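You operate a simulated robot arm through the tools that you are given. There is no shell and no other tool.

Carry out the task below with a simulated robot arm. There is one attempt and no reset: what you move stays moved.

TASK
Stand the stop peg in the blue hole and fold the purple strip to about 90.
Fine: lay the strip against the peg, slide the clamp bar over it before you fold, let the leaf down and leave it clamped.

Only the result counts: the job must be done as asked and must still hold three seconds after the hand-in. Knocking over, shifting, dropping, spilling or breaking anything else fails it. Flat cloth is picked up by pressing the open fingertips on it (5 to 10 N) and closing them slowly along it; thin cloth reads only 2 to 8 mm in the jaws.

THE ROBOT
A 7-joint arm with a two-finger parallel gripper, fixed in place. Base frame: the origin is at the foot of the arm, x ahead of it, y to its left, z up; the work surface is at about z = 0. Lengths are in mm, angles in degrees, forces in N, time in s.
With the tool pointing down near the work surface it reaches from about 240 to 620 mm from the base axis. Its first joint turns from -66.0 to 66.0 degrees. Payload 2.6 kg.
Tool frame: the origin (TCP) lies between the finger pads and is the grasp point; the fingertips stand 30 mm ahead of it; z points along the fingers, y is the line along which they close. Largest opening 94 mm; finger width 28, thickness 10; the body of the gripper, 50 by 96 mm, starts 55 mm behind the TCP.
Orientation is that of the tool frame in the base frame, as a unit quaternion [x, y, z, w]. With the fingers straight down and closing along the base's y, the tool's x points along the base's -x, its y along +y and its z along -z.

THE INTERFACE
- The arm moves only by the tool arm_command. Its argument "deltas" is a list of rows, each a list of 7 numbers: the shift along the tool's x, y, z in mm, then the turn, a rotation vector about the tool's x, y, z in degrees, then the finger opening in mm, from 0 to 94. In form: [[tx, ty, tz, ax, ay, az, grip], ...]. A call has 1 to 20 rows; each row is the pose to reach, as a shift and turn from the pose commanded when the call began, along the tool's axes at that moment. A row lasts 0.2 s, in which the tool goes at most 50 mm and 8.6 degrees; a call with a longer step from one row to the next is refused whole, and so is a gripper value outside its range. A pose out of reach is approached as far as the arm can. The call stops where the force on the tool passes 90 N (or 10 N more than at its start, if that is more) or the arm is blocked; 0.2 s more then pass. Each finger travels about 72 mm/s and halts on what it meets, pressing with about 27 N; the grip force reading is that of the motor and also rises with nothing between the fingers. The clock runs only during rows and for 0.2 s after the last one: add rows that repeat a pose to give the fingers time. The reply holds the time, the measured pose of the TCP, the force on the tool along the base axes, the opening and the grip force, in the units named above and with some noise, with the torque about the TCP (base axes, N m) and any sound that the robot's microphone picked up.
- Cameras (640 x 400 px; columns grow to the right, rows downward): "scene" is fixed at [37.1, 433.7, 568.1]; the picture's right is [-0.74, -0.67, 0.00], its down [-0.36, 0.40, -0.84] and it looks along [0.57, -0.63, -0.54] (base axes); focal length 319 px, centre (320, 200). "wrist" rides on the gripper at [76, 14, -103] in the tool frame; the picture's right is [-0.18, 0.98, 0.00], its down [-0.75, -0.14, -0.64] and it looks along [-0.63, -0.12, 0.77] (tool axes); focal length 243 px, centre (320, 200). There is no depth. A picture from a camera that has moved, and an enlarged one, comes with that camera's place and axes in the base frame and with its lens.
- camera(camera): a new picture of that camera. It takes no simulated time.
- enlarge(camera, box): a new picture of the part [left, top, right, bottom] of that camera's present view, enlarged. It takes no simulated time.
- close_job(): hands the job in; it is judged then, once.

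Nothing tells you positions but the pictures and the camera data. Unless the task says otherwise, let go and move clear before handing in.

The tools are called after "Emit:" as name(argument=value, ...) on one line, values as JSON. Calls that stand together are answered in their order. arm_command: Moves the arm, as the interface text tells. Its arguments: {"type":"object","properties":{"deltas":{"type":"array"}},"required":["deltas"]} The other tools are called the same way: camera (camera) takes a picture; enlarge (camera, box) takes an enlarged picture of a part of a camera's view; close_job () hands the job in.

At the start:

```text
time: 0.0
eef_pos: [373.0, 37.9, 370.6]
ee_rot: [0.0, 1.0, 0.0, 0.0]
contact_force: [0.3, 0.0, -0.7]
moment: [0.0, -0.02, -0.01]
opening: 93.9
grip_force: 0.1
```

scene: 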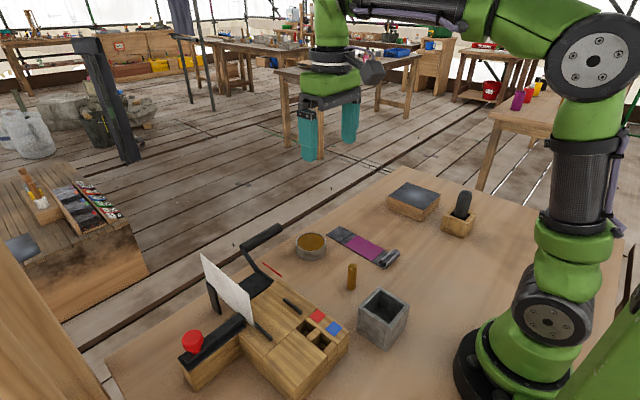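
wrist: 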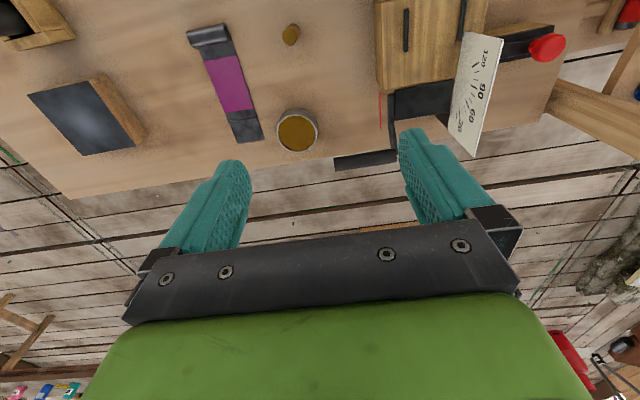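

I see a folding brake (wooden bed with red and blue holes, dial plate, red knob and a black handle), a purple strip, a brass-like peg, a cup and a box. I'll look closer before moving anything.

Emit:
enlarge(camera="scene", box=[170, 210, 370, 400])

Emit:
enlarge(camera="scene", box=[280, 170, 500, 310])

Emit:
enlarge(camera="wrist", box=[330, 0, 590, 180])

Emit:
enlarge(camera="wrist", box=[150, 0, 340, 170])

```text
2.11 times, centred on (270, 305) of scene
camera zoom: at [37.1, 433.7, 568.1], right [-0.74, -0.67, 0.0], down [-0.36, 0.4, -0.84], along [0.57, -0.63, -0.54], focal length 671 px, centre (425, -21)
```

zoom: 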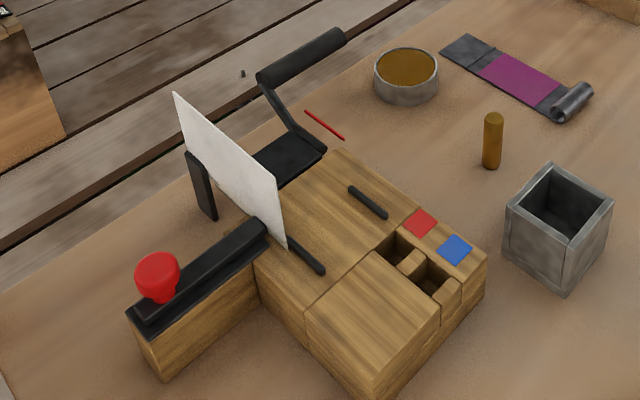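

```text
2.86 times, centred on (390, 240) of scene
camera zoom: at [37.1, 433.7, 568.1], right [-0.74, -0.67, 0.0], down [-0.36, 0.4, -0.84], along [0.57, -0.63, -0.54], focal length 911 px, centre (120, 86)
```

zoom: 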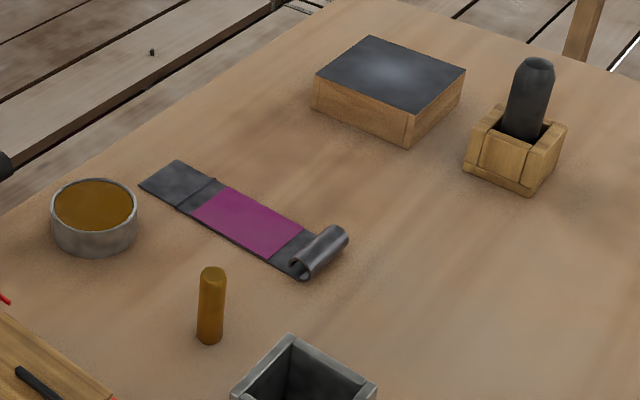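

```text
2.22 times, centred on (460, 90) of wrist
camera zoom: at [297.4, 52.9, 474.3], right [0.18, 0.98, 0.0], down [0.75, -0.14, 0.64], along [0.63, -0.12, -0.77], focal length 539 px, centre (9, 444)
```

zoom: 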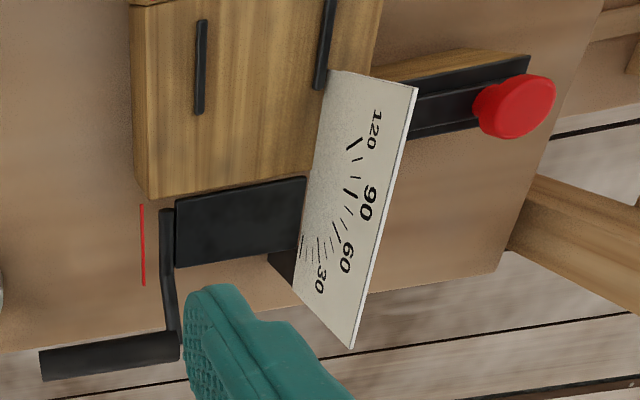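

```text
2.35 times, centred on (245, 85) of wrist
camera zoom: at [297.4, 52.9, 474.3], right [0.18, 0.98, 0.0], down [0.75, -0.14, 0.64], along [0.63, -0.12, -0.77], focal length 571 px, centre (496, 471)
```

zoom: 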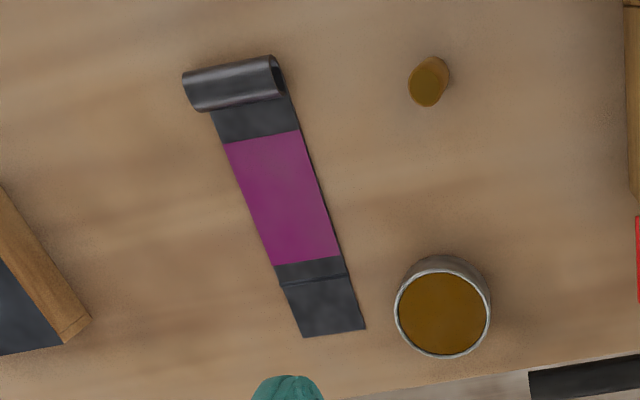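

I take the bed top at z ≈ 60 with the blue hole near (260, 178) and the peg near (328, 6). I'll move the wrist camera over the brake at a safe height to measure it better.

Emit:
arm_command(deltas=[[20, 40, 5, 0, 0, 0, 94], [40, 80, 10, 0, 0, 0, 94], [60, 120, 15, 0, 0, 0, 94], [70, 150, 20, 0, 0, 0, 94], [70, 150, 20, 0, 0, 0, 94]])

Emit:
camera(camera="wrist")

Emit:
camera(camera="scene")

```text
time: 1.2
eef_pos: [303.0, 186.2, 350.4]
ee_rot: [0.0, 1.0, 0.0, 0.001]
contact_force: [0.5, 0.3, -0.4]
moment: [-0.03, -0.02, -0.02]
opening: 94.0
grip_force: 0.0
```

```text
taken
camera wrist: at [228.1, 203.0, 453.8], right [0.18, 0.98, 0.0], down [0.75, -0.14, 0.64], along [0.63, -0.12, -0.77], focal length 243 px, centre (320, 200)
```

wrist: 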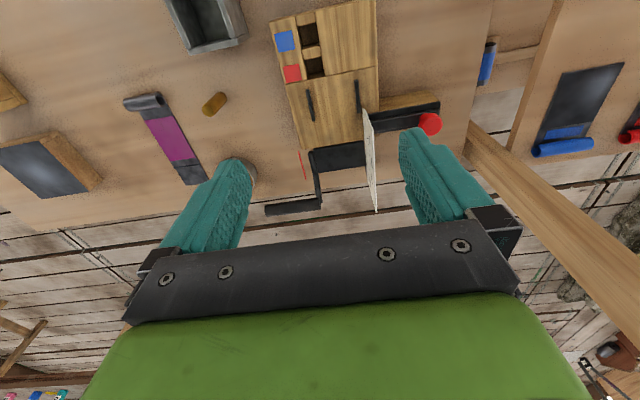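

```text
taken
```

scene: 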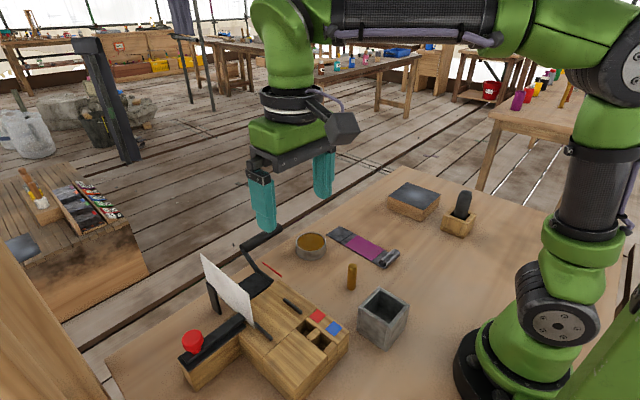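

The brake sits in the upper middle of the wrist view; I'll enlarge it to read its parts.

Emit:
enlarge(camera="wrist", box=[250, 0, 460, 130])

Emit:
enlarge(camera="wrist", box=[250, 100, 460, 230])

Emit:
enlarge(camera="wrist", box=[100, 60, 260, 200])

Emit:
enlarge(camera="scene", box=[240, 280, 360, 370])

```text
3.05 times, centred on (355, 65) of wrist
camera zoom: at [228.1, 203.0, 453.8], right [0.18, 0.98, 0.0], down [0.75, -0.14, 0.64], along [0.63, -0.12, -0.77], focal length 739 px, centre (213, 611)
```

zoom: 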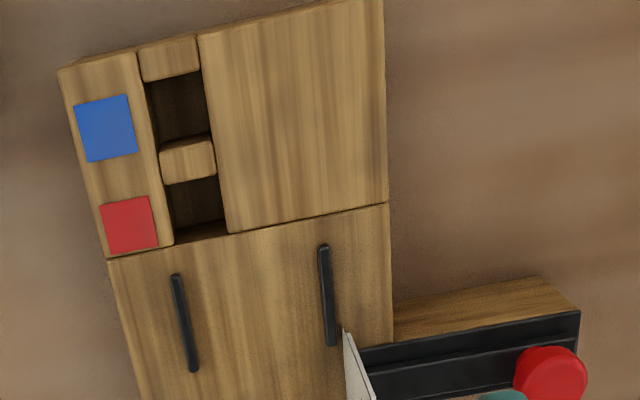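

```text
3.05 times, centred on (355, 165) of wrist
camera zoom: at [228.1, 203.0, 453.8], right [0.18, 0.98, 0.0], down [0.75, -0.14, 0.64], along [0.63, -0.12, -0.77], focal length 739 px, centre (213, 307)
```

zoom: 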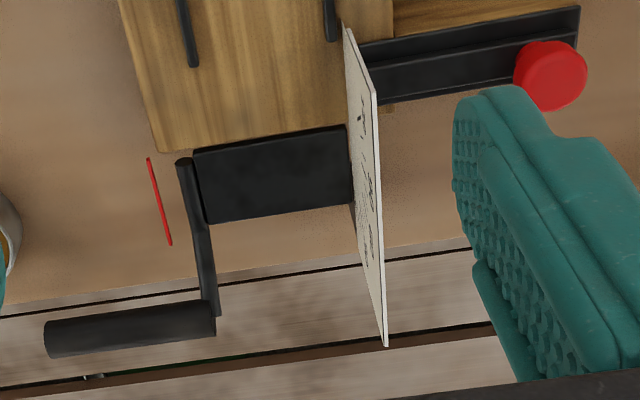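

```text
2.86 times, centred on (180, 130) of wrist
camera zoom: at [228.1, 203.0, 453.8], right [0.18, 0.98, 0.0], down [0.75, -0.14, 0.64], along [0.63, -0.12, -0.77], focal length 693 px, centre (720, 400)
```

zoom: 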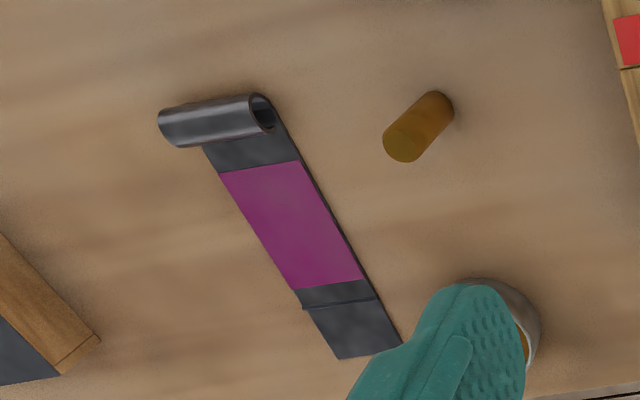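

```text
4.44 times, centred on (300, 325) of scene
camera zoom: at [37.1, 433.7, 568.1], right [-0.74, -0.67, 0.0], down [-0.36, 0.4, -0.84], along [0.57, -0.63, -0.54], focal length 1417 px, centre (409, -356)
```

zoom: 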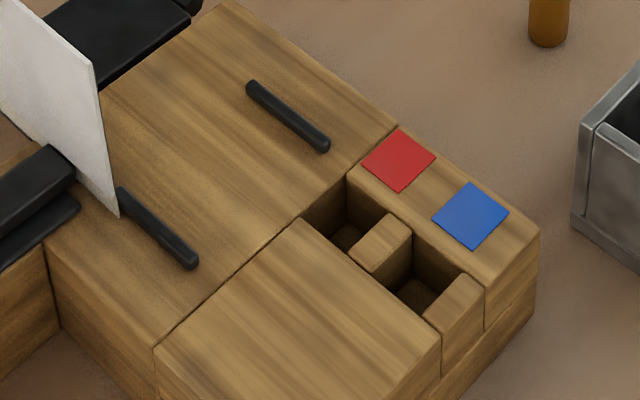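

The bed is axis-aligned (x ≈ 241–422, y ≈ 132–270, top z ≈ 60) with guide ribs at y ≈ 165 and 237, and the strip lies at y ≈ −162…−102 with its curl toward the robot. I'll turn the wrist camera to view the clamp bar, dial and leaf from the −y side.

Emit:
arm_command(deltas=[[-10, -5, 9, 0, 0, -8.2, 94], [-20, -9, 18, 0, 0, -16.4, 94], [-30, -13, 28, 0, 0, -24.6, 94], [-40, -18, 37, 0, 0, -32.8, 94], [-50, -22, 46, 0, 0, -41, 94], [-60, -27, 56, 0, 0, -49.2, 94], [-70, -31, 65, 0, 0, -57.4, 94], [-80, -36, 74, 0, 0, -65.6, 94], [-90, -40, 84, 0, 0, -73.8, 94], [-100, -45, 93, 0, 0, -82, 94], [-111, -50, 100, 0, 0, -90, 94], [-111, -50, 100, 0, 0, -90, 94]])

Emit:
camera(camera="wrist")

Emit:
enlarge(camera="wrist", box=[200, 30, 440, 180])

```text
time: 3.8
eef_pos: [413.4, 136.7, 250.5]
ee_rot: [0.708, -0.706, 0.0, 0.0]
contact_force: [-0.2, 0.2, -0.5]
moment: [-0.03, 0.01, 0.0]
opening: 93.8
grip_force: 0.0
```

```text
taken
camera wrist: at [400.3, 61.9, 354.2], right [-0.98, 0.18, 0.0], down [0.14, 0.75, 0.64], along [0.12, 0.63, -0.77], focal length 243 px, centre (320, 200)
```

wrist: 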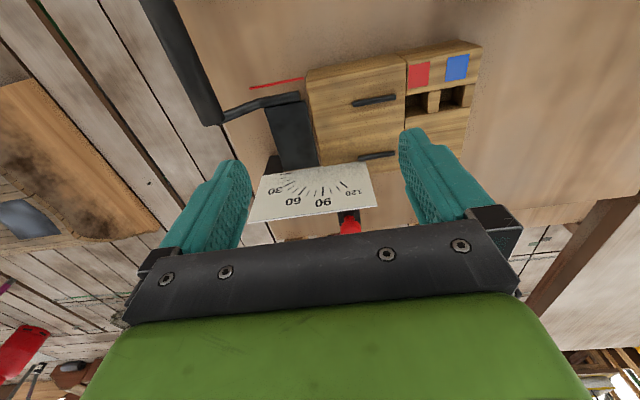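

```text
2.67 times, centred on (320, 105) of wrist
camera zoom: at [400.3, 61.9, 354.2], right [-0.98, 0.18, 0.0], down [0.14, 0.75, 0.64], along [0.12, 0.63, -0.77], focal length 647 px, centre (320, 453)
```

zoom: 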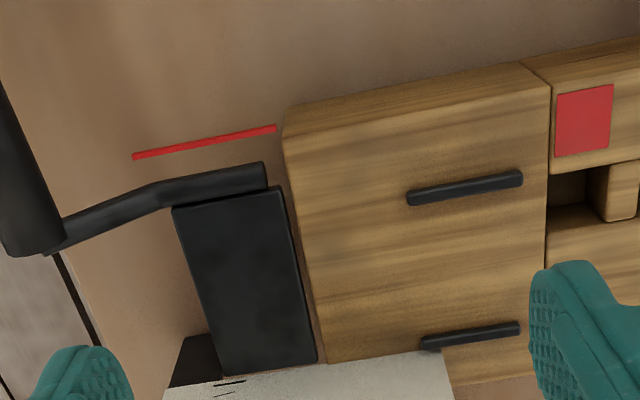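

I can see the leaf with its crank, handle and dial; the clamp bar with red knob is behind the dial plate. I'll zoom the scene camera there to understand how the bar slides.

Emit:
enlarge(camera="scene", box=[170, 240, 290, 330])

Emit:
enlarge(camera="wrist", box=[240, 140, 400, 250])

Emit:
enlarge(camera="scene", box=[190, 210, 310, 300])

```text
4.44 times, centred on (230, 285) of scene
camera zoom: at [37.2, 433.7, 568.1], right [-0.74, -0.67, 0.0], down [-0.36, 0.4, -0.84], along [0.57, -0.63, -0.54], focal length 1417 px, centre (720, -178)
```

zoom: 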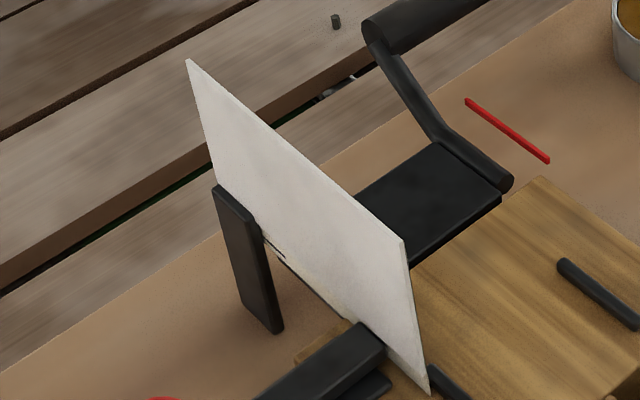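

```text
3.64 times, centred on (320, 195) of wrist
camera zoom: at [400.3, 61.9, 354.2], right [-0.98, 0.18, 0.0], down [0.14, 0.75, 0.64], along [0.12, 0.63, -0.77], focal length 882 px, centre (320, 218)
```

zoom: 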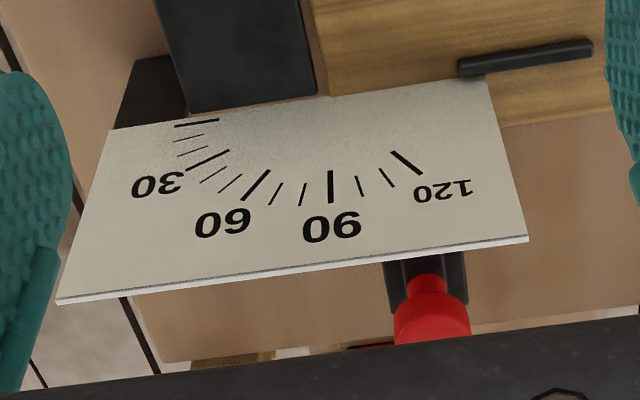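

```text
4.44 times, centred on (250, 255) of scene
camera zoom: at [37.2, 433.7, 568.1], right [-0.74, -0.67, 0.0], down [-0.36, 0.4, -0.84], along [0.57, -0.63, -0.54], focal length 1417 px, centre (631, -44)
```

zoom: 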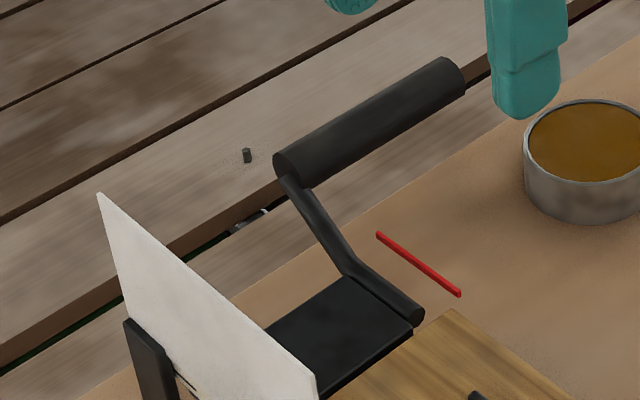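

The dial plate stands just outside the ribs and the bar waits at y ≥ 247. Next I go back to zero yaw over the strip and peg to get a close look at both before grasping.

Emit:
arm_command(deltas=[[16, 6, 0, 0, 0, 8.2, 94], [33, 12, 0, 0, 0, 16.4, 94], [49, 18, 0, 0, 0, 24.6, 94], [66, 24, 0, 0, 0, 32.8, 94], [82, 30, 0, 0, 0, 41, 94], [98, 36, 0, 0, 0, 49.2, 94], [115, 42, 0, 0, 0, 57.4, 94], [131, 48, 0, 0, 0, 65.6, 94], [148, 54, 0, 0, 0, 73.8, 94], [170, 60, 0, 0, 0, 82, 94], [197, 65, 0, 0, 0, 90, 94], [220, 65, 20, 0, 0, 90, 94], [220, 65, 20, 0, 0, 90, 94]])

Emit:
camera(camera="wrist")

Emit:
enlarge(camera="wrist", box=[160, 0, 340, 180])

```text
time: 6.6
eef_pos: [349.5, -83.7, 229.6]
ee_rot: [0.001, 1.0, 0.001, -0.001]
contact_force: [-0.1, -0.5, 0.3]
moment: [0.0, -0.01, -0.02]
opening: 93.8
grip_force: 0.1
```

```text
taken
camera wrist: at [272.9, -68.0, 334.5], right [0.19, 0.98, 0.0], down [0.75, -0.14, 0.64], along [0.63, -0.12, -0.77], focal length 243 px, centre (320, 200)
```

wrist: 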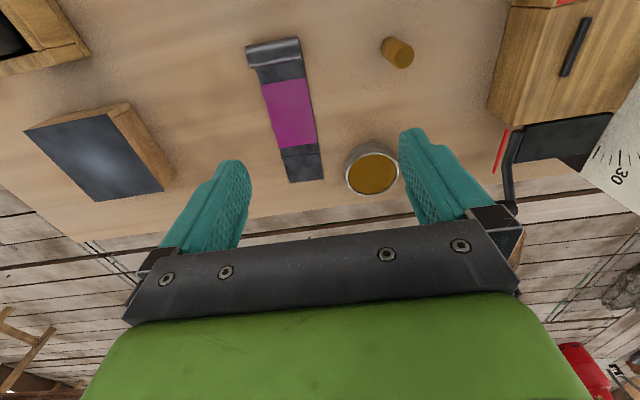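

```text
2.22 times, centred on (250, 90) of wrist
camera zoom: at [272.9, -68.0, 334.5], right [0.19, 0.98, 0.0], down [0.75, -0.14, 0.64], along [0.63, -0.12, -0.77], focal length 539 px, centre (476, 444)
```

zoom: 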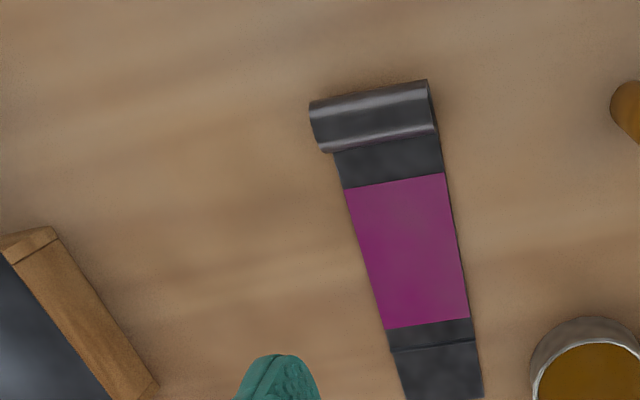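

The strip's curl end (x ≈ 300) to crease (x ≈ 452) is about 152 mm, matching blue-hole peg face to hinge line, so the curl end goes against the peg. Now I zoom on the peg to grasp it.

Emit:
enlarge(camera="wrist", box=[340, 10, 460, 90])

Emit:
enlarge(camera="scene", box=[320, 240, 400, 300])

```text
5.00 times, centred on (400, 50) of wrist
camera zoom: at [272.9, -68.0, 334.5], right [0.19, 0.98, 0.0], down [0.75, -0.14, 0.64], along [0.63, -0.12, -0.77], focal length 1213 px, centre (-80, 950)
```

zoom: 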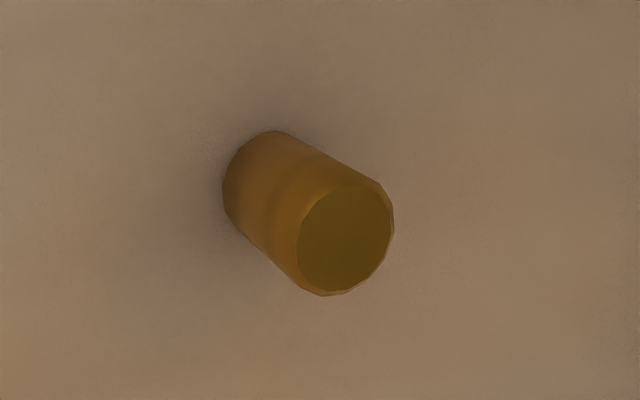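

```text
6.67 times, centred on (360, 270) of scene
camera zoom: at [37.2, 433.7, 568.1], right [-0.74, -0.67, 0.0], down [-0.36, 0.4, -0.84], along [0.57, -0.63, -0.54], focal length 2125 px, centre (53, -267)
```

zoom: 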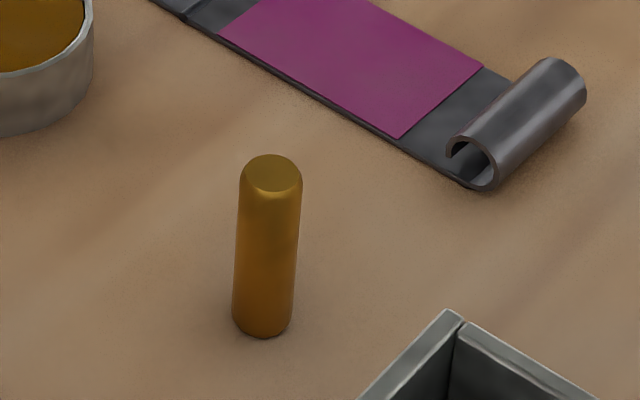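

The peg stands at about (332, 2), ~68 mm tall and ~20 mm thick. I'll move above it and check alignment.

Emit:
arm_command(deltas=[[5, 25, 20, 0, 0, 0, 94], [10, 50, 40, 0, 0, 0, 94], [17.5, 85.7, 80, 0, 0, 0, 94], [17.5, 85.7, 100, 0, 0, 0, 94], [17.5, 85.7, 100, 0, 0, 0, 94]])

Emit:
camera(camera="wrist")

Emit:
camera(camera="scene")

```text
refused: row 3 steps farther than a row can; nothing moved
```

```text
taken
camera wrist: at [272.9, -68.0, 334.5], right [0.19, 0.98, 0.0], down [0.75, -0.14, 0.64], along [0.63, -0.12, -0.77], focal length 243 px, centre (320, 200)
```

wrist: 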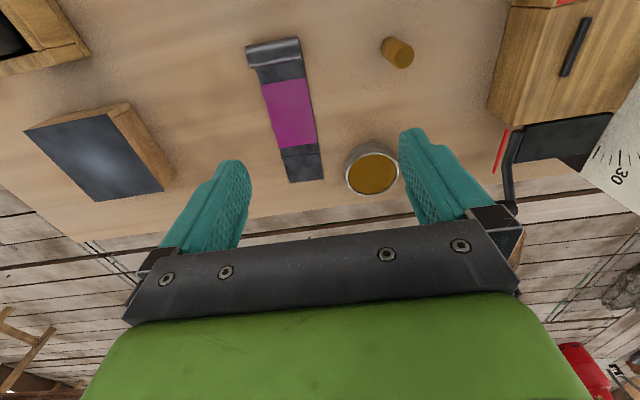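

```text
taken
```

scene: 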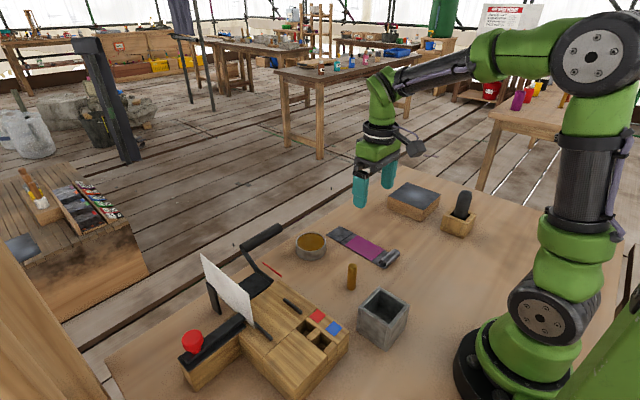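

A step was too long, so nothing moved. I repeat the move toward the peg at (332, 2) with shorter steps.

Emit:
arm_command(deltas=[[4, 20, 20, 0, 0, 0, 94], [8, 42, 40, 0, 0, 0, 94], [13, 64, 60, 0, 0, 0, 94], [17.5, 85.7, 80, 0, 0, 0, 94], [17.5, 85.7, 100, 0, 0, 0, 94], [17.5, 85.7, 100, 0, 0, 0, 94]])

Emit:
camera(camera="wrist")

Emit:
camera(camera="scene")

```text
time: 8.0
eef_pos: [331.5, 4.2, 130.9]
ee_rot: [0.0, 1.0, 0.0, 0.0]
contact_force: [0.4, 0.0, 0.0]
moment: [0.02, 0.01, 0.01]
opening: 93.9
grip_force: 0.0
```

```text
taken
camera wrist: at [255.5, 19.4, 234.4], right [0.18, 0.98, 0.0], down [0.75, -0.14, 0.64], along [0.63, -0.12, -0.77], focal length 243 px, centre (320, 200)
```

wrist: 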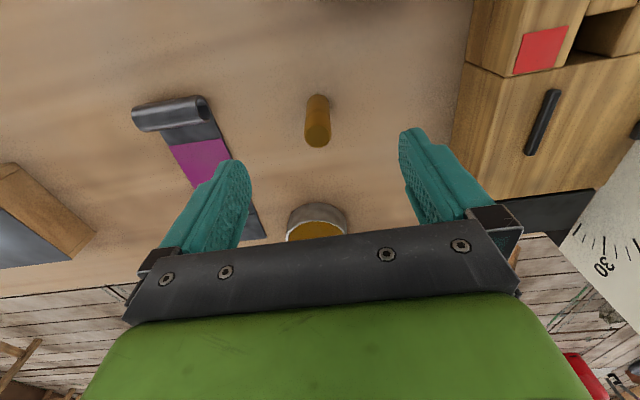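

```text
taken
```

scene: 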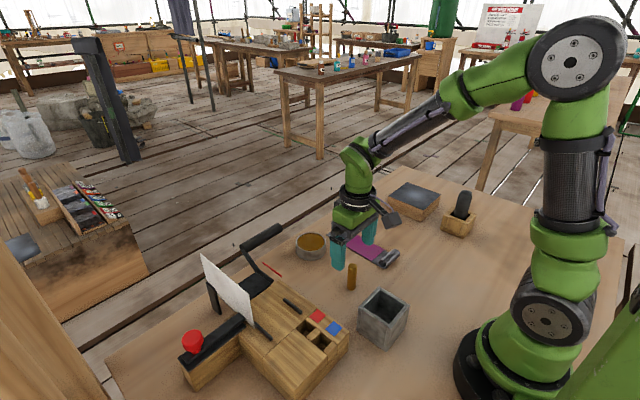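

The peg is centred between the fingers. I descend to TCP z ≈ 60 and close on it.

Emit:
arm_command(deltas=[[0.5, -0.6, 25, 0, 0, 0, 94], [1, -1.2, 50, 0, 0, 0, 94], [1, -1.2, 71, 0, 0, 0, 94], [1, -1.2, 71, 0, 0, 0, 94], [1, -1.2, 71, 0, 0, 0, 60], [1, -1.2, 71, 0, 0, 0, 30], [1, -1.2, 71, 0, 0, 0, 5], [1, -1.2, 71, 0, 0, 0, 5], [1, -1.2, 71, 0, 0, 0, 5], [1, -1.2, 71, 0, 0, 0, 5]])

Emit:
camera(camera="wrist")

```text
time: 10.2
eef_pos: [330.4, 2.2, 60.5]
ee_rot: [0.0, 1.0, 0.0, 0.0]
contact_force: [-0.6, -0.4, 0.1]
moment: [-0.01, -0.03, -0.06]
opening: 20.1
grip_force: 27.1
```

```text
taken
camera wrist: at [254.8, 18.6, 163.8], right [0.18, 0.98, 0.0], down [0.75, -0.14, 0.64], along [0.63, -0.12, -0.77], focal length 243 px, centre (320, 200)
```

wrist: 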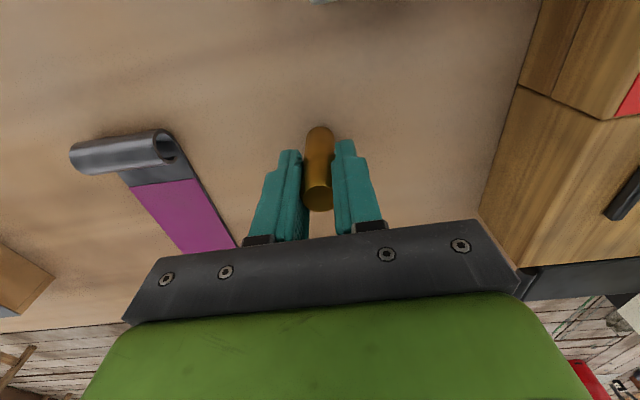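

Peg is gripped (opening 20.1). I lift it and move towards the blue hole, stopping short to re-measure the hole.

Emit:
arm_command(deltas=[[0, 0, -40, 0, 0, 0, 5], [0, 0, -80, 0, 0, 0, 5], [0, 0, -120, 0, 0, 0, 5], [10, 40, -135, 0, 0, 0, 5], [20, 80, -135, 0, 0, 0, 5], [30, 120, -135, 0, 0, 0, 5], [30, 140, -135, 0, 0, 0, 5], [30, 140, -135, 0, 0, 0, 5]])

Emit:
camera(camera="wrist")

Emit:
camera(camera="scene")

```text
time: 12.0
eef_pos: [300.5, 142.4, 194.8]
ee_rot: [0.0, 1.0, 0.0, 0.0]
contact_force: [0.2, 0.1, -1.2]
moment: [0.0, -0.01, 0.01]
opening: 19.9
grip_force: 26.8
```

```text
taken
camera wrist: at [224.3, 158.2, 298.2], right [0.18, 0.98, 0.0], down [0.75, -0.14, 0.64], along [0.63, -0.12, -0.77], focal length 243 px, centre (320, 200)
```

wrist: 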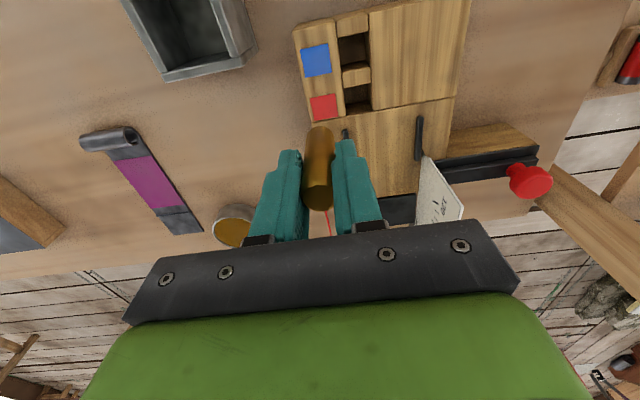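

```text
taken
```

scene: 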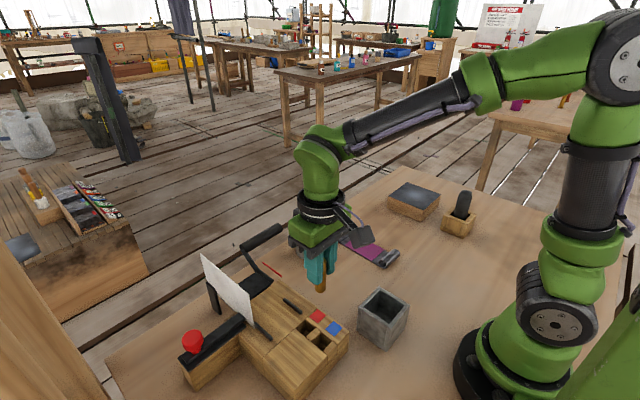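

Emit:
enlarge(camera="wrist", box=[280, 0, 480, 130])

```text
3.08 times, centred on (380, 65) of wrist
camera zoom: at [224.3, 158.2, 298.2], right [0.18, 0.98, 0.0], down [0.75, -0.14, 0.64], along [0.63, -0.12, -0.77], focal length 746 px, centre (135, 615)
```

zoom: 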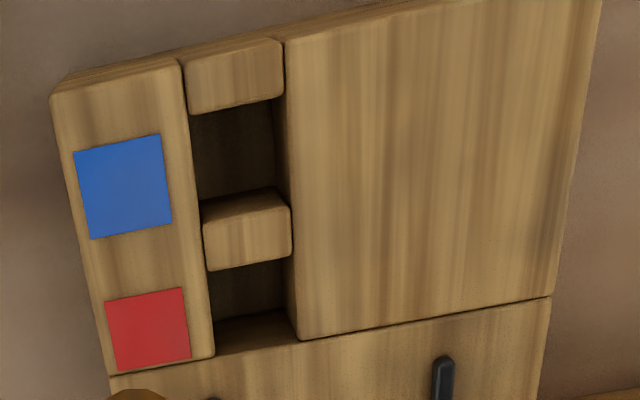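

Blue hole spans about x 251–278, y 167–192, so its centre is ≈ (264.5, 179.5). I move the peg just above it and check.

Emit:
arm_command(deltas=[[18, 18, 5, 0, 0, 0, 5], [36, 37, 10, 0, 0, 0, 5], [36, 37, 35, 0, 0, 0, 5], [36, 37, 60, 0, 0, 0, 5], [36, 37, 60, 0, 0, 0, 5]])

Emit:
camera(camera="wrist")

Emit:
enlarge(camera="scene", box=[260, 260, 380, 350])

```text
time: 13.2
eef_pos: [264.7, 178.5, 134.5]
ee_rot: [0.0, 1.0, 0.0, 0.0]
contact_force: [0.0, -0.2, -1.6]
moment: [0.0, 0.0, 0.0]
opening: 20.0
grip_force: 26.7
```

```text
taken
camera wrist: at [188.8, 194.3, 237.8], right [0.18, 0.98, 0.0], down [0.75, -0.14, 0.64], along [0.63, -0.12, -0.77], focal length 243 px, centre (320, 200)
```

wrist: 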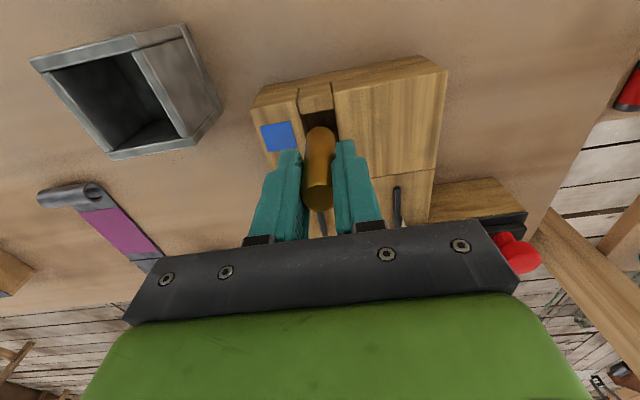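

```text
4.44 times, centred on (320, 305) of scene
camera zoom: at [37.2, 433.7, 568.1], right [-0.74, -0.67, 0.0], down [-0.36, 0.4, -0.84], along [0.57, -0.63, -0.54], focal length 1417 px, centre (320, -267)
```

zoom: 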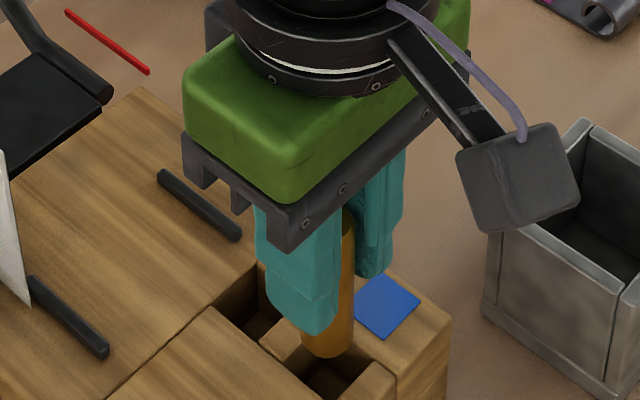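

The peg hangs over the hole; I zoom in to compare peg bottom and hole edges before lowering.

Emit:
enlarge(camera="scene", box=[305, 315, 355, 350])

Emit:
enlarge(camera="wrist", box=[260, 60, 380, 150])

```text
11.43 times, centred on (330, 332) of scene
camera zoom: at [37.2, 433.7, 568.1], right [-0.74, -0.67, 0.0], down [-0.36, 0.4, -0.84], along [0.57, -0.63, -0.54], focal length 3643 px, centre (206, -1314)
```

zoom: 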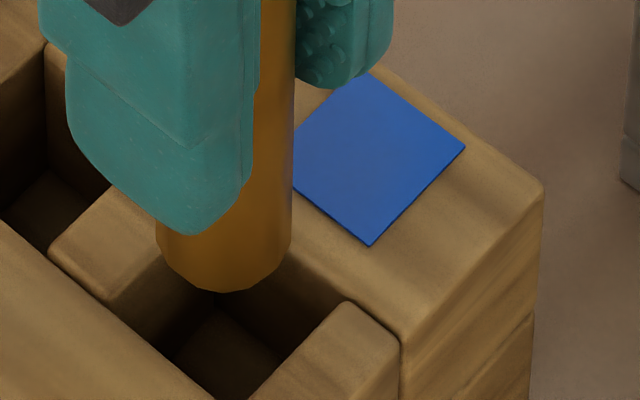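

```text
4.44 times, centred on (320, 105) of wrist
camera zoom: at [188.8, 194.3, 237.8], right [0.18, 0.98, 0.0], down [0.75, -0.14, 0.64], along [0.63, -0.12, -0.77], focal length 1078 px, centre (320, 622)
```

zoom: 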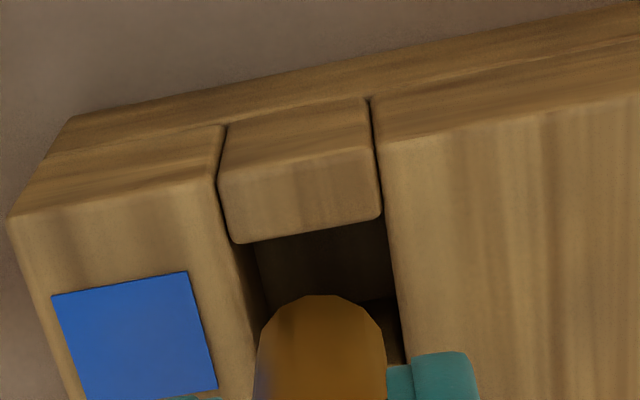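

Peg and hole centres agree within ~1 mm. I lower the peg gradually, watching the force.

Emit:
arm_command(deltas=[[0.5, 0.7, 6, 0, 0, 0, 5], [0.5, 0.7, 12, 0, 0, 0, 5], [0.5, 0.7, 18, 0, 0, 0, 5], [0.5, 0.7, 22, 0, 0, 0, 5], [0.5, 0.7, 22, 0, 0, 0, 5]])

Emit:
enlarge(camera="scene", box=[280, 300, 360, 355])

```text
time: 14.4
eef_pos: [264.5, 180.7, 113.5]
ee_rot: [0.0, 1.0, 0.0, 0.0]
contact_force: [0.0, -0.1, -0.8]
moment: [0.0, 0.03, -0.01]
opening: 19.8
grip_force: 27.3
```

```text
7.27 times, centred on (320, 328) of scene
camera zoom: at [37.2, 433.7, 568.1], right [-0.74, -0.67, 0.0], down [-0.36, 0.4, -0.84], along [0.57, -0.63, -0.54], focal length 2318 px, centre (320, -727)
```

zoom: 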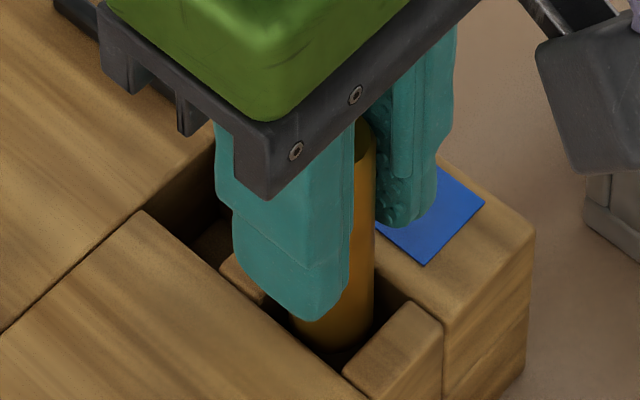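

The peg has entered the blue hole without resistance. I lower it further in small steps.

Emit:
arm_command(deltas=[[0, -0.5, 5, 0, 0, 0, 5], [0, -0.5, 10, 0, 0, 0, 5], [0, -0.5, 15, 0, 0, 0, 5], [0, -0.5, 19, 0, 0, 0, 5], [0, -0.5, 19, 0, 0, 0, 5]])

Emit:
enlarge(camera="scene", box=[280, 300, 360, 355])

```text
time: 15.6
eef_pos: [264.6, 178.9, 93.6]
ee_rot: [0.001, 1.0, 0.0, 0.0]
contact_force: [0.1, -0.1, -1.4]
moment: [-0.01, -0.02, 0.05]
opening: 20.0
grip_force: 27.5
```

```text
7.27 times, centred on (320, 328) of scene
camera zoom: at [37.2, 433.7, 568.1], right [-0.74, -0.67, 0.0], down [-0.36, 0.4, -0.84], along [0.57, -0.63, -0.54], focal length 2318 px, centre (320, -727)
```

zoom: 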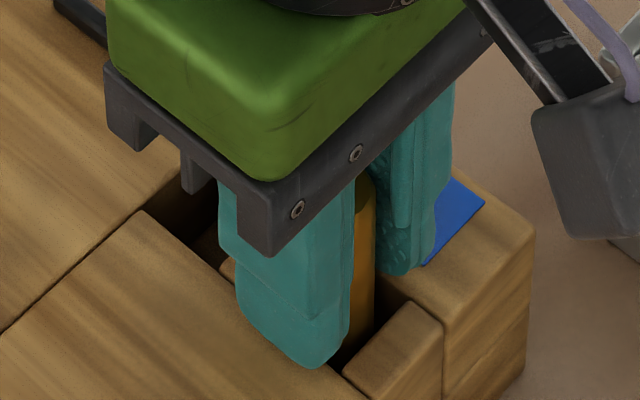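

Fingertips are just above the bed with no contact force, peg ~27 mm deep. I open slightly to let it drop the rest of the way.

Emit:
arm_command(deltas=[[0, 0, 0, 0, 0, 0, 22], [0, 0, 0, 0, 0, 0, 26], [0, 0, 0, 0, 0, 0, 34], [0, 0, 0, 0, 0, 0, 40], [0, 0, 0, 0, 0, 0, 40]])

Emit:
camera(camera="wrist")

Emit:
enlarge(camera="scene", box=[280, 300, 360, 355])

```text
time: 16.8
eef_pos: [264.2, 177.6, 93.2]
ee_rot: [0.0, 1.0, 0.0, 0.0]
contact_force: [0.1, 0.2, -0.4]
moment: [-0.02, 0.0, 0.02]
opening: 40.0
grip_force: 0.2
```

```text
taken
camera wrist: at [188.6, 194.4, 196.9], right [0.18, 0.98, 0.0], down [0.75, -0.14, 0.64], along [0.63, -0.12, -0.77], focal length 243 px, centre (320, 200)
```

wrist: 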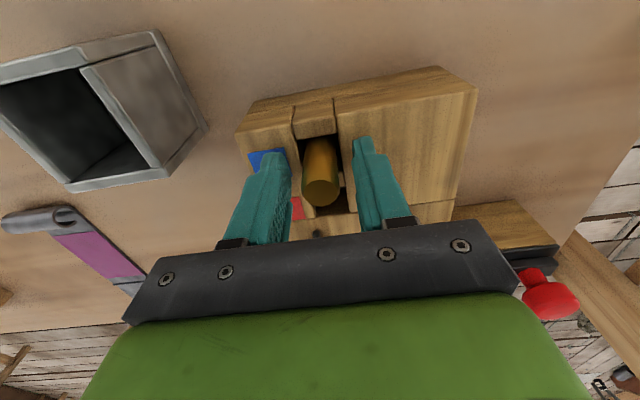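

```text
7.27 times, centred on (320, 328) of scene
camera zoom: at [37.1, 433.7, 568.1], right [-0.74, -0.67, 0.0], down [-0.36, 0.4, -0.84], along [0.57, -0.63, -0.54], focal length 2318 px, centre (320, -727)
```

zoom: 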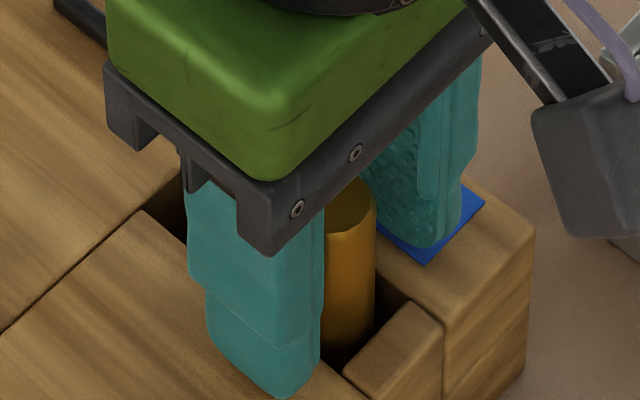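

The peg is released in the hole. I raise the hand straight up and check that it stands upright.

Emit:
arm_command(deltas=[[0, 0, -25, 0, 0, 0, 40], [0, 0, -65, 0, 0, 0, 40], [0, 0, -105, 0, 0, 0, 40], [-20, -30, -135, 0, 0, 0, 60], [-40, -65, -150, 0, 0, 0, 94], [-40, -100, -150, 0, 0, 0, 94], [-40, -100, -150, 0, 0, 0, 94]])

Emit:
enlarge(camera="scene", box=[260, 270, 380, 360])

Emit:
camera(camera="wrist")

```text
time: 18.4
eef_pos: [304.5, 78.4, 244.4]
ee_rot: [0.0, 1.0, -0.001, 0.0]
contact_force: [0.8, -0.3, -0.2]
moment: [-0.03, -0.01, 0.03]
opening: 94.0
grip_force: 0.3
```

```text
4.44 times, centred on (320, 315) of scene
camera zoom: at [37.2, 433.7, 568.1], right [-0.74, -0.67, 0.0], down [-0.36, 0.4, -0.84], along [0.57, -0.63, -0.54], focal length 1417 px, centre (320, -311)
```

zoom: 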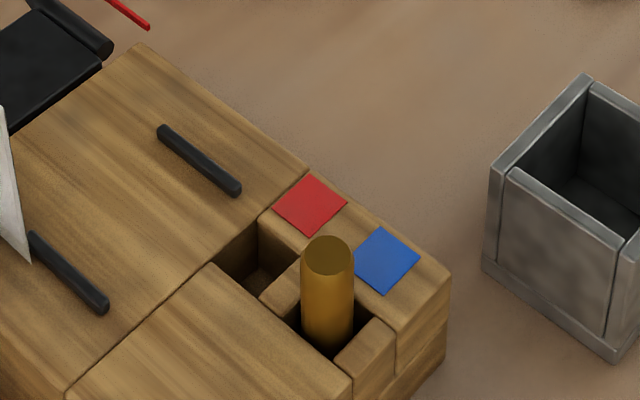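

```text
taken
camera wrist: at [228.4, 93.8, 347.4], right [0.18, 0.98, 0.0], down [0.75, -0.14, 0.64], along [0.63, -0.12, -0.77], focal length 243 px, centre (320, 200)
```

wrist: 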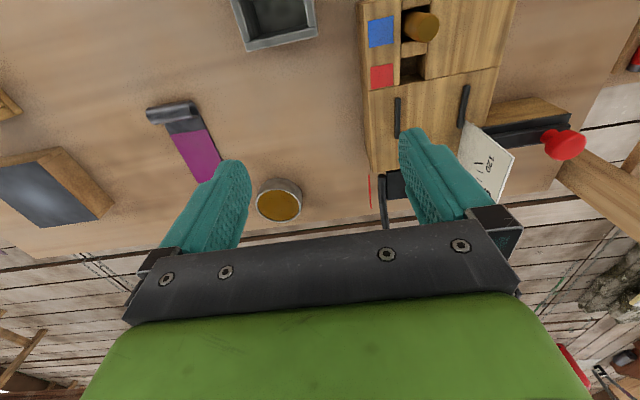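

The peg stands upright in the blue hole with its top at z ≈ 97. Next I go to the strip's curl (centre ≈ (312, −131)) to grip it across its ends.

Emit:
arm_command(deltas=[[-3, -35, 10, 0, 0, 0, 94], [-6, -70, 30, 0, 0, 0, 94], [-9, -105, 55, 0, 0, 0, 94], [-12, -140, 80, 0, 0, 0, 94], [-15, -175, 105, 0, 0, 0, 94], [-15, -209, 130, 0, 0, 0, 94], [-15, -209, 130, 0, 0, 0, 94]])

Emit:
camera(camera="wrist")

Emit:
enlarge(camera="wrist", box=[220, 60, 420, 200])

```text
time: 20.0
eef_pos: [319.5, -130.5, 114.0]
ee_rot: [0.0, 1.0, 0.0, -0.001]
contact_force: [0.7, 0.9, -1.0]
moment: [0.02, -0.01, 0.01]
opening: 93.7
grip_force: 0.2
```

```text
taken
camera wrist: at [243.3, -115.6, 217.2], right [0.18, 0.98, 0.0], down [0.75, -0.14, 0.64], along [0.63, -0.12, -0.77], focal length 243 px, centre (320, 200)
```

wrist: 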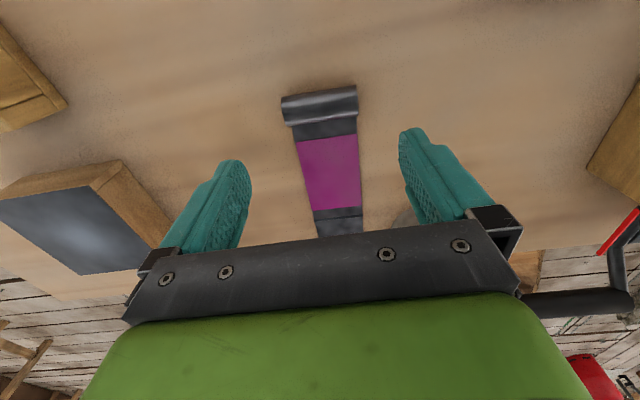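

```text
2.86 times, centred on (320, 130) of wrist
camera zoom: at [243.3, -115.6, 217.2], right [0.18, 0.98, 0.0], down [0.75, -0.14, 0.64], along [0.63, -0.12, -0.77], focal length 693 px, centre (320, 400)
```

zoom: 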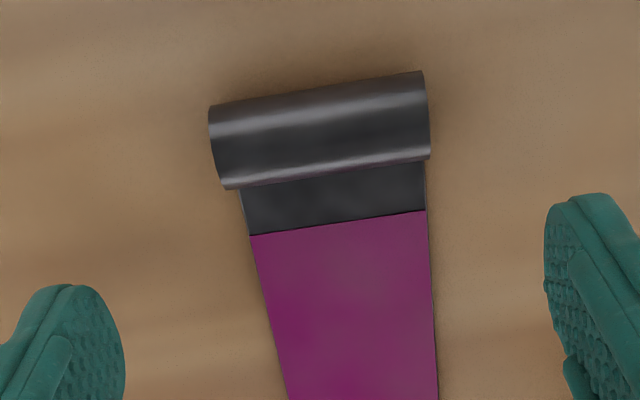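

The curl and strip share the same ~60 mm width centred at y ≈ −129. I lower with fingers straddling the curl ends, then close gently.

Emit:
arm_command(deltas=[[-0.5, 0.6, 25, 0, 0, 0, 94], [-1, 1.2, 50, 0, 0, 0, 94], [-1, 1.2, 70, 0, 0, 0, 94], [-1, 1.2, 81, 0, 0, 0, 94], [-1, 1.2, 81, 0, 0, 0, 94]])

Emit:
camera(camera="wrist")

Emit:
enlarge(camera="scene", box=[320, 200, 440, 290])

```text
time: 21.2
eef_pos: [319.8, -128.5, 33.5]
ee_rot: [0.0, 1.0, 0.001, -0.001]
contact_force: [-0.3, -0.3, 0.2]
moment: [0.0, 0.0, 0.0]
opening: 94.0
grip_force: 0.0
```

```text
taken
camera wrist: at [244.3, -112.4, 136.4], right [0.18, 0.98, 0.0], down [0.75, -0.14, 0.64], along [0.63, -0.12, -0.77], focal length 243 px, centre (320, 200)
```

wrist: 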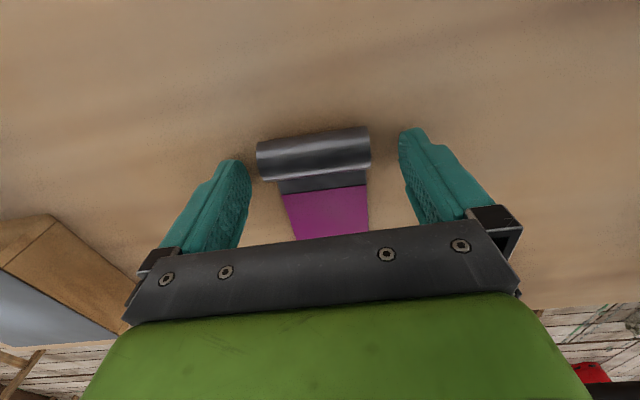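

```text
4.44 times, centred on (380, 245) of scene
camera zoom: at [37.1, 433.7, 568.1], right [-0.74, -0.67, 0.0], down [-0.36, 0.4, -0.84], along [0.57, -0.63, -0.54], focal length 1417 px, centre (53, 0)
```

zoom: 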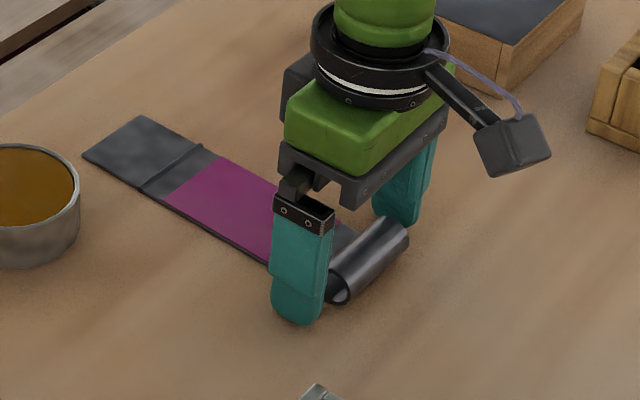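

Fingers straddle the curl. I close slowly until they meet its ends.

Emit:
arm_command(deltas=[[0, 0, 0, 0, 0, 0, 82], [0, 0, 0, 0, 0, 0, 72], [0, 0, 0, 0, 0, 0, 64], [0, 0, 0, 0, 0, 0, 58], [0, 0, 0, 0, 0, 0, 52], [0, 0, 0, 0, 0, 0, 52], [0, 0, 0, 0, 0, 0, 52]])

Emit:
camera(camera="wrist")

```text
time: 22.8
eef_pos: [320.3, -127.8, 33.1]
ee_rot: [0.001, 1.0, 0.0, 0.0]
contact_force: [-0.3, -0.9, 1.9]
moment: [-0.11, -0.03, -0.09]
opening: 59.9
grip_force: 26.7
```

```text
taken
camera wrist: at [244.3, -112.4, 136.6], right [0.18, 0.98, 0.0], down [0.75, -0.14, 0.64], along [0.63, -0.12, -0.77], focal length 243 px, centre (320, 200)
```

wrist: 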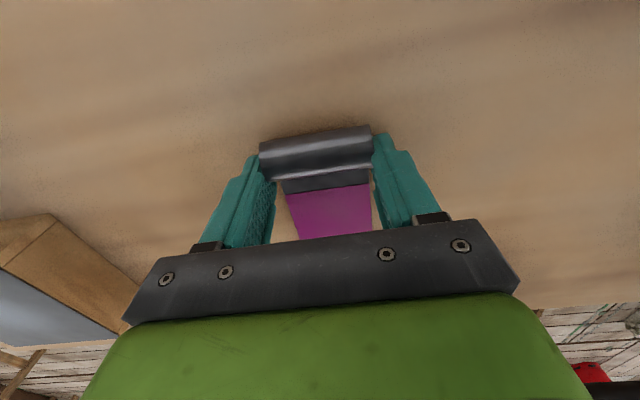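

Gripped at 59.9 mm. I lift a little and check whether the strip stays level in the grip.

Emit:
arm_command(deltas=[[0, 0, -10, 0, 0, 0, 50], [0, 0, -20, 0, 0, 0, 50], [0, 0, -35, 0, 0, 0, 50], [0, 0, -50, 0, 0, 0, 50], [0, 0, -50, 0, 0, 0, 50]])

Emit:
camera(camera="wrist")

Emit:
enlarge(camera="scene", box=[300, 180, 460, 300])

```text
time: 24.0
eef_pos: [320.7, -129.1, 83.0]
ee_rot: [0.0, 1.0, 0.0, 0.0]
contact_force: [0.4, -0.5, -0.1]
moment: [0.01, -0.03, -0.03]
opening: 49.8
grip_force: 0.0
```

```text
taken
camera wrist: at [244.4, -113.1, 186.7], right [0.18, 0.98, 0.0], down [0.75, -0.14, 0.64], along [0.63, -0.12, -0.77], focal length 243 px, centre (320, 200)
```

wrist: 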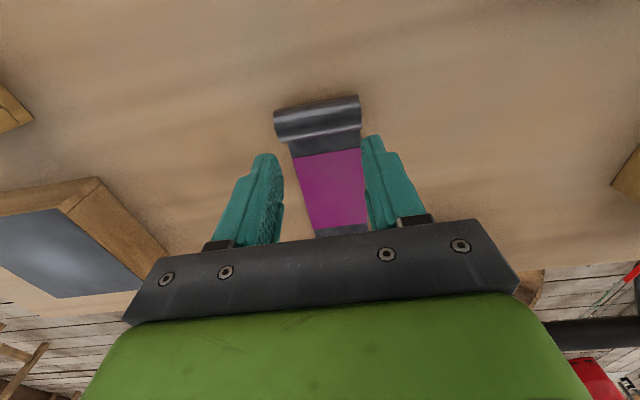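

```text
3.33 times, centred on (380, 240) of scene
camera zoom: at [37.1, 433.7, 568.1], right [-0.74, -0.67, 0.0], down [-0.36, 0.4, -0.84], along [0.57, -0.63, -0.54], focal length 1062 px, centre (120, 67)
```

zoom: 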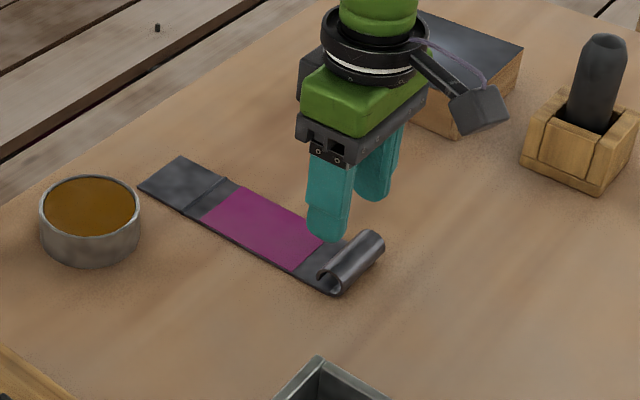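

The end-grip slipped off and the strip stayed put. I'll instead grip around the curl tube (closing along x), offset toward +y so the finger will later clear the peg; first I rotate the hand above it.

Emit:
arm_command(deltas=[[0.8, 1.4, -20, 0, 0, -8.2, 50], [1.6, 2.8, -20, 0, 0, -16.4, 50], [2.4, 4.2, -20, 0, 0, -24.6, 50], [3.2, 5.6, -20, 0, 0, -32.8, 50], [4, 7, -20, 0, 0, -41, 50], [4.8, 8.4, -20, 0, 0, -49.2, 50], [5.6, 9.8, -20, 0, 0, -57.4, 50], [6.4, 11.2, -20, 0, 0, -65.6, 50], [7.2, 12.6, -20, 0, 0, -73.8, 50], [8, 14, -20, 0, 0, -82, 50], [8.7, 15.1, -20, 0, 0, -90, 50], [8.7, 15.1, -20, 0, 0, -90, 50]])

Emit:
camera(camera="wrist")

Emit:
enlarge(camera="scene", box=[300, 180, 460, 300])

```text
time: 26.6
eef_pos: [311.2, -113.8, 103.0]
ee_rot: [0.708, -0.706, 0.001, 0.0]
contact_force: [0.2, 0.6, -0.3]
moment: [0.0, -0.05, 0.02]
opening: 50.0
grip_force: 0.1
```

```text
taken
camera wrist: at [297.8, -188.5, 206.1], right [-0.98, 0.18, 0.0], down [0.14, 0.75, 0.64], along [0.12, 0.63, -0.77], focal length 243 px, centre (320, 200)
```

wrist: 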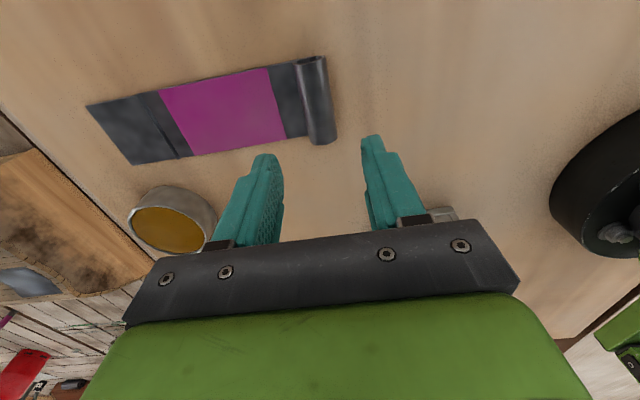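

```text
3.33 times, centred on (380, 240) of scene
camera zoom: at [37.1, 433.7, 568.1], right [-0.74, -0.67, 0.0], down [-0.36, 0.4, -0.84], along [0.57, -0.63, -0.54], focal length 1062 px, centre (120, 67)
```

zoom: 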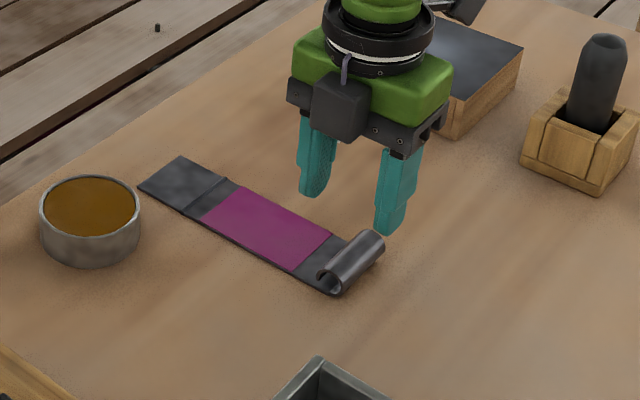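

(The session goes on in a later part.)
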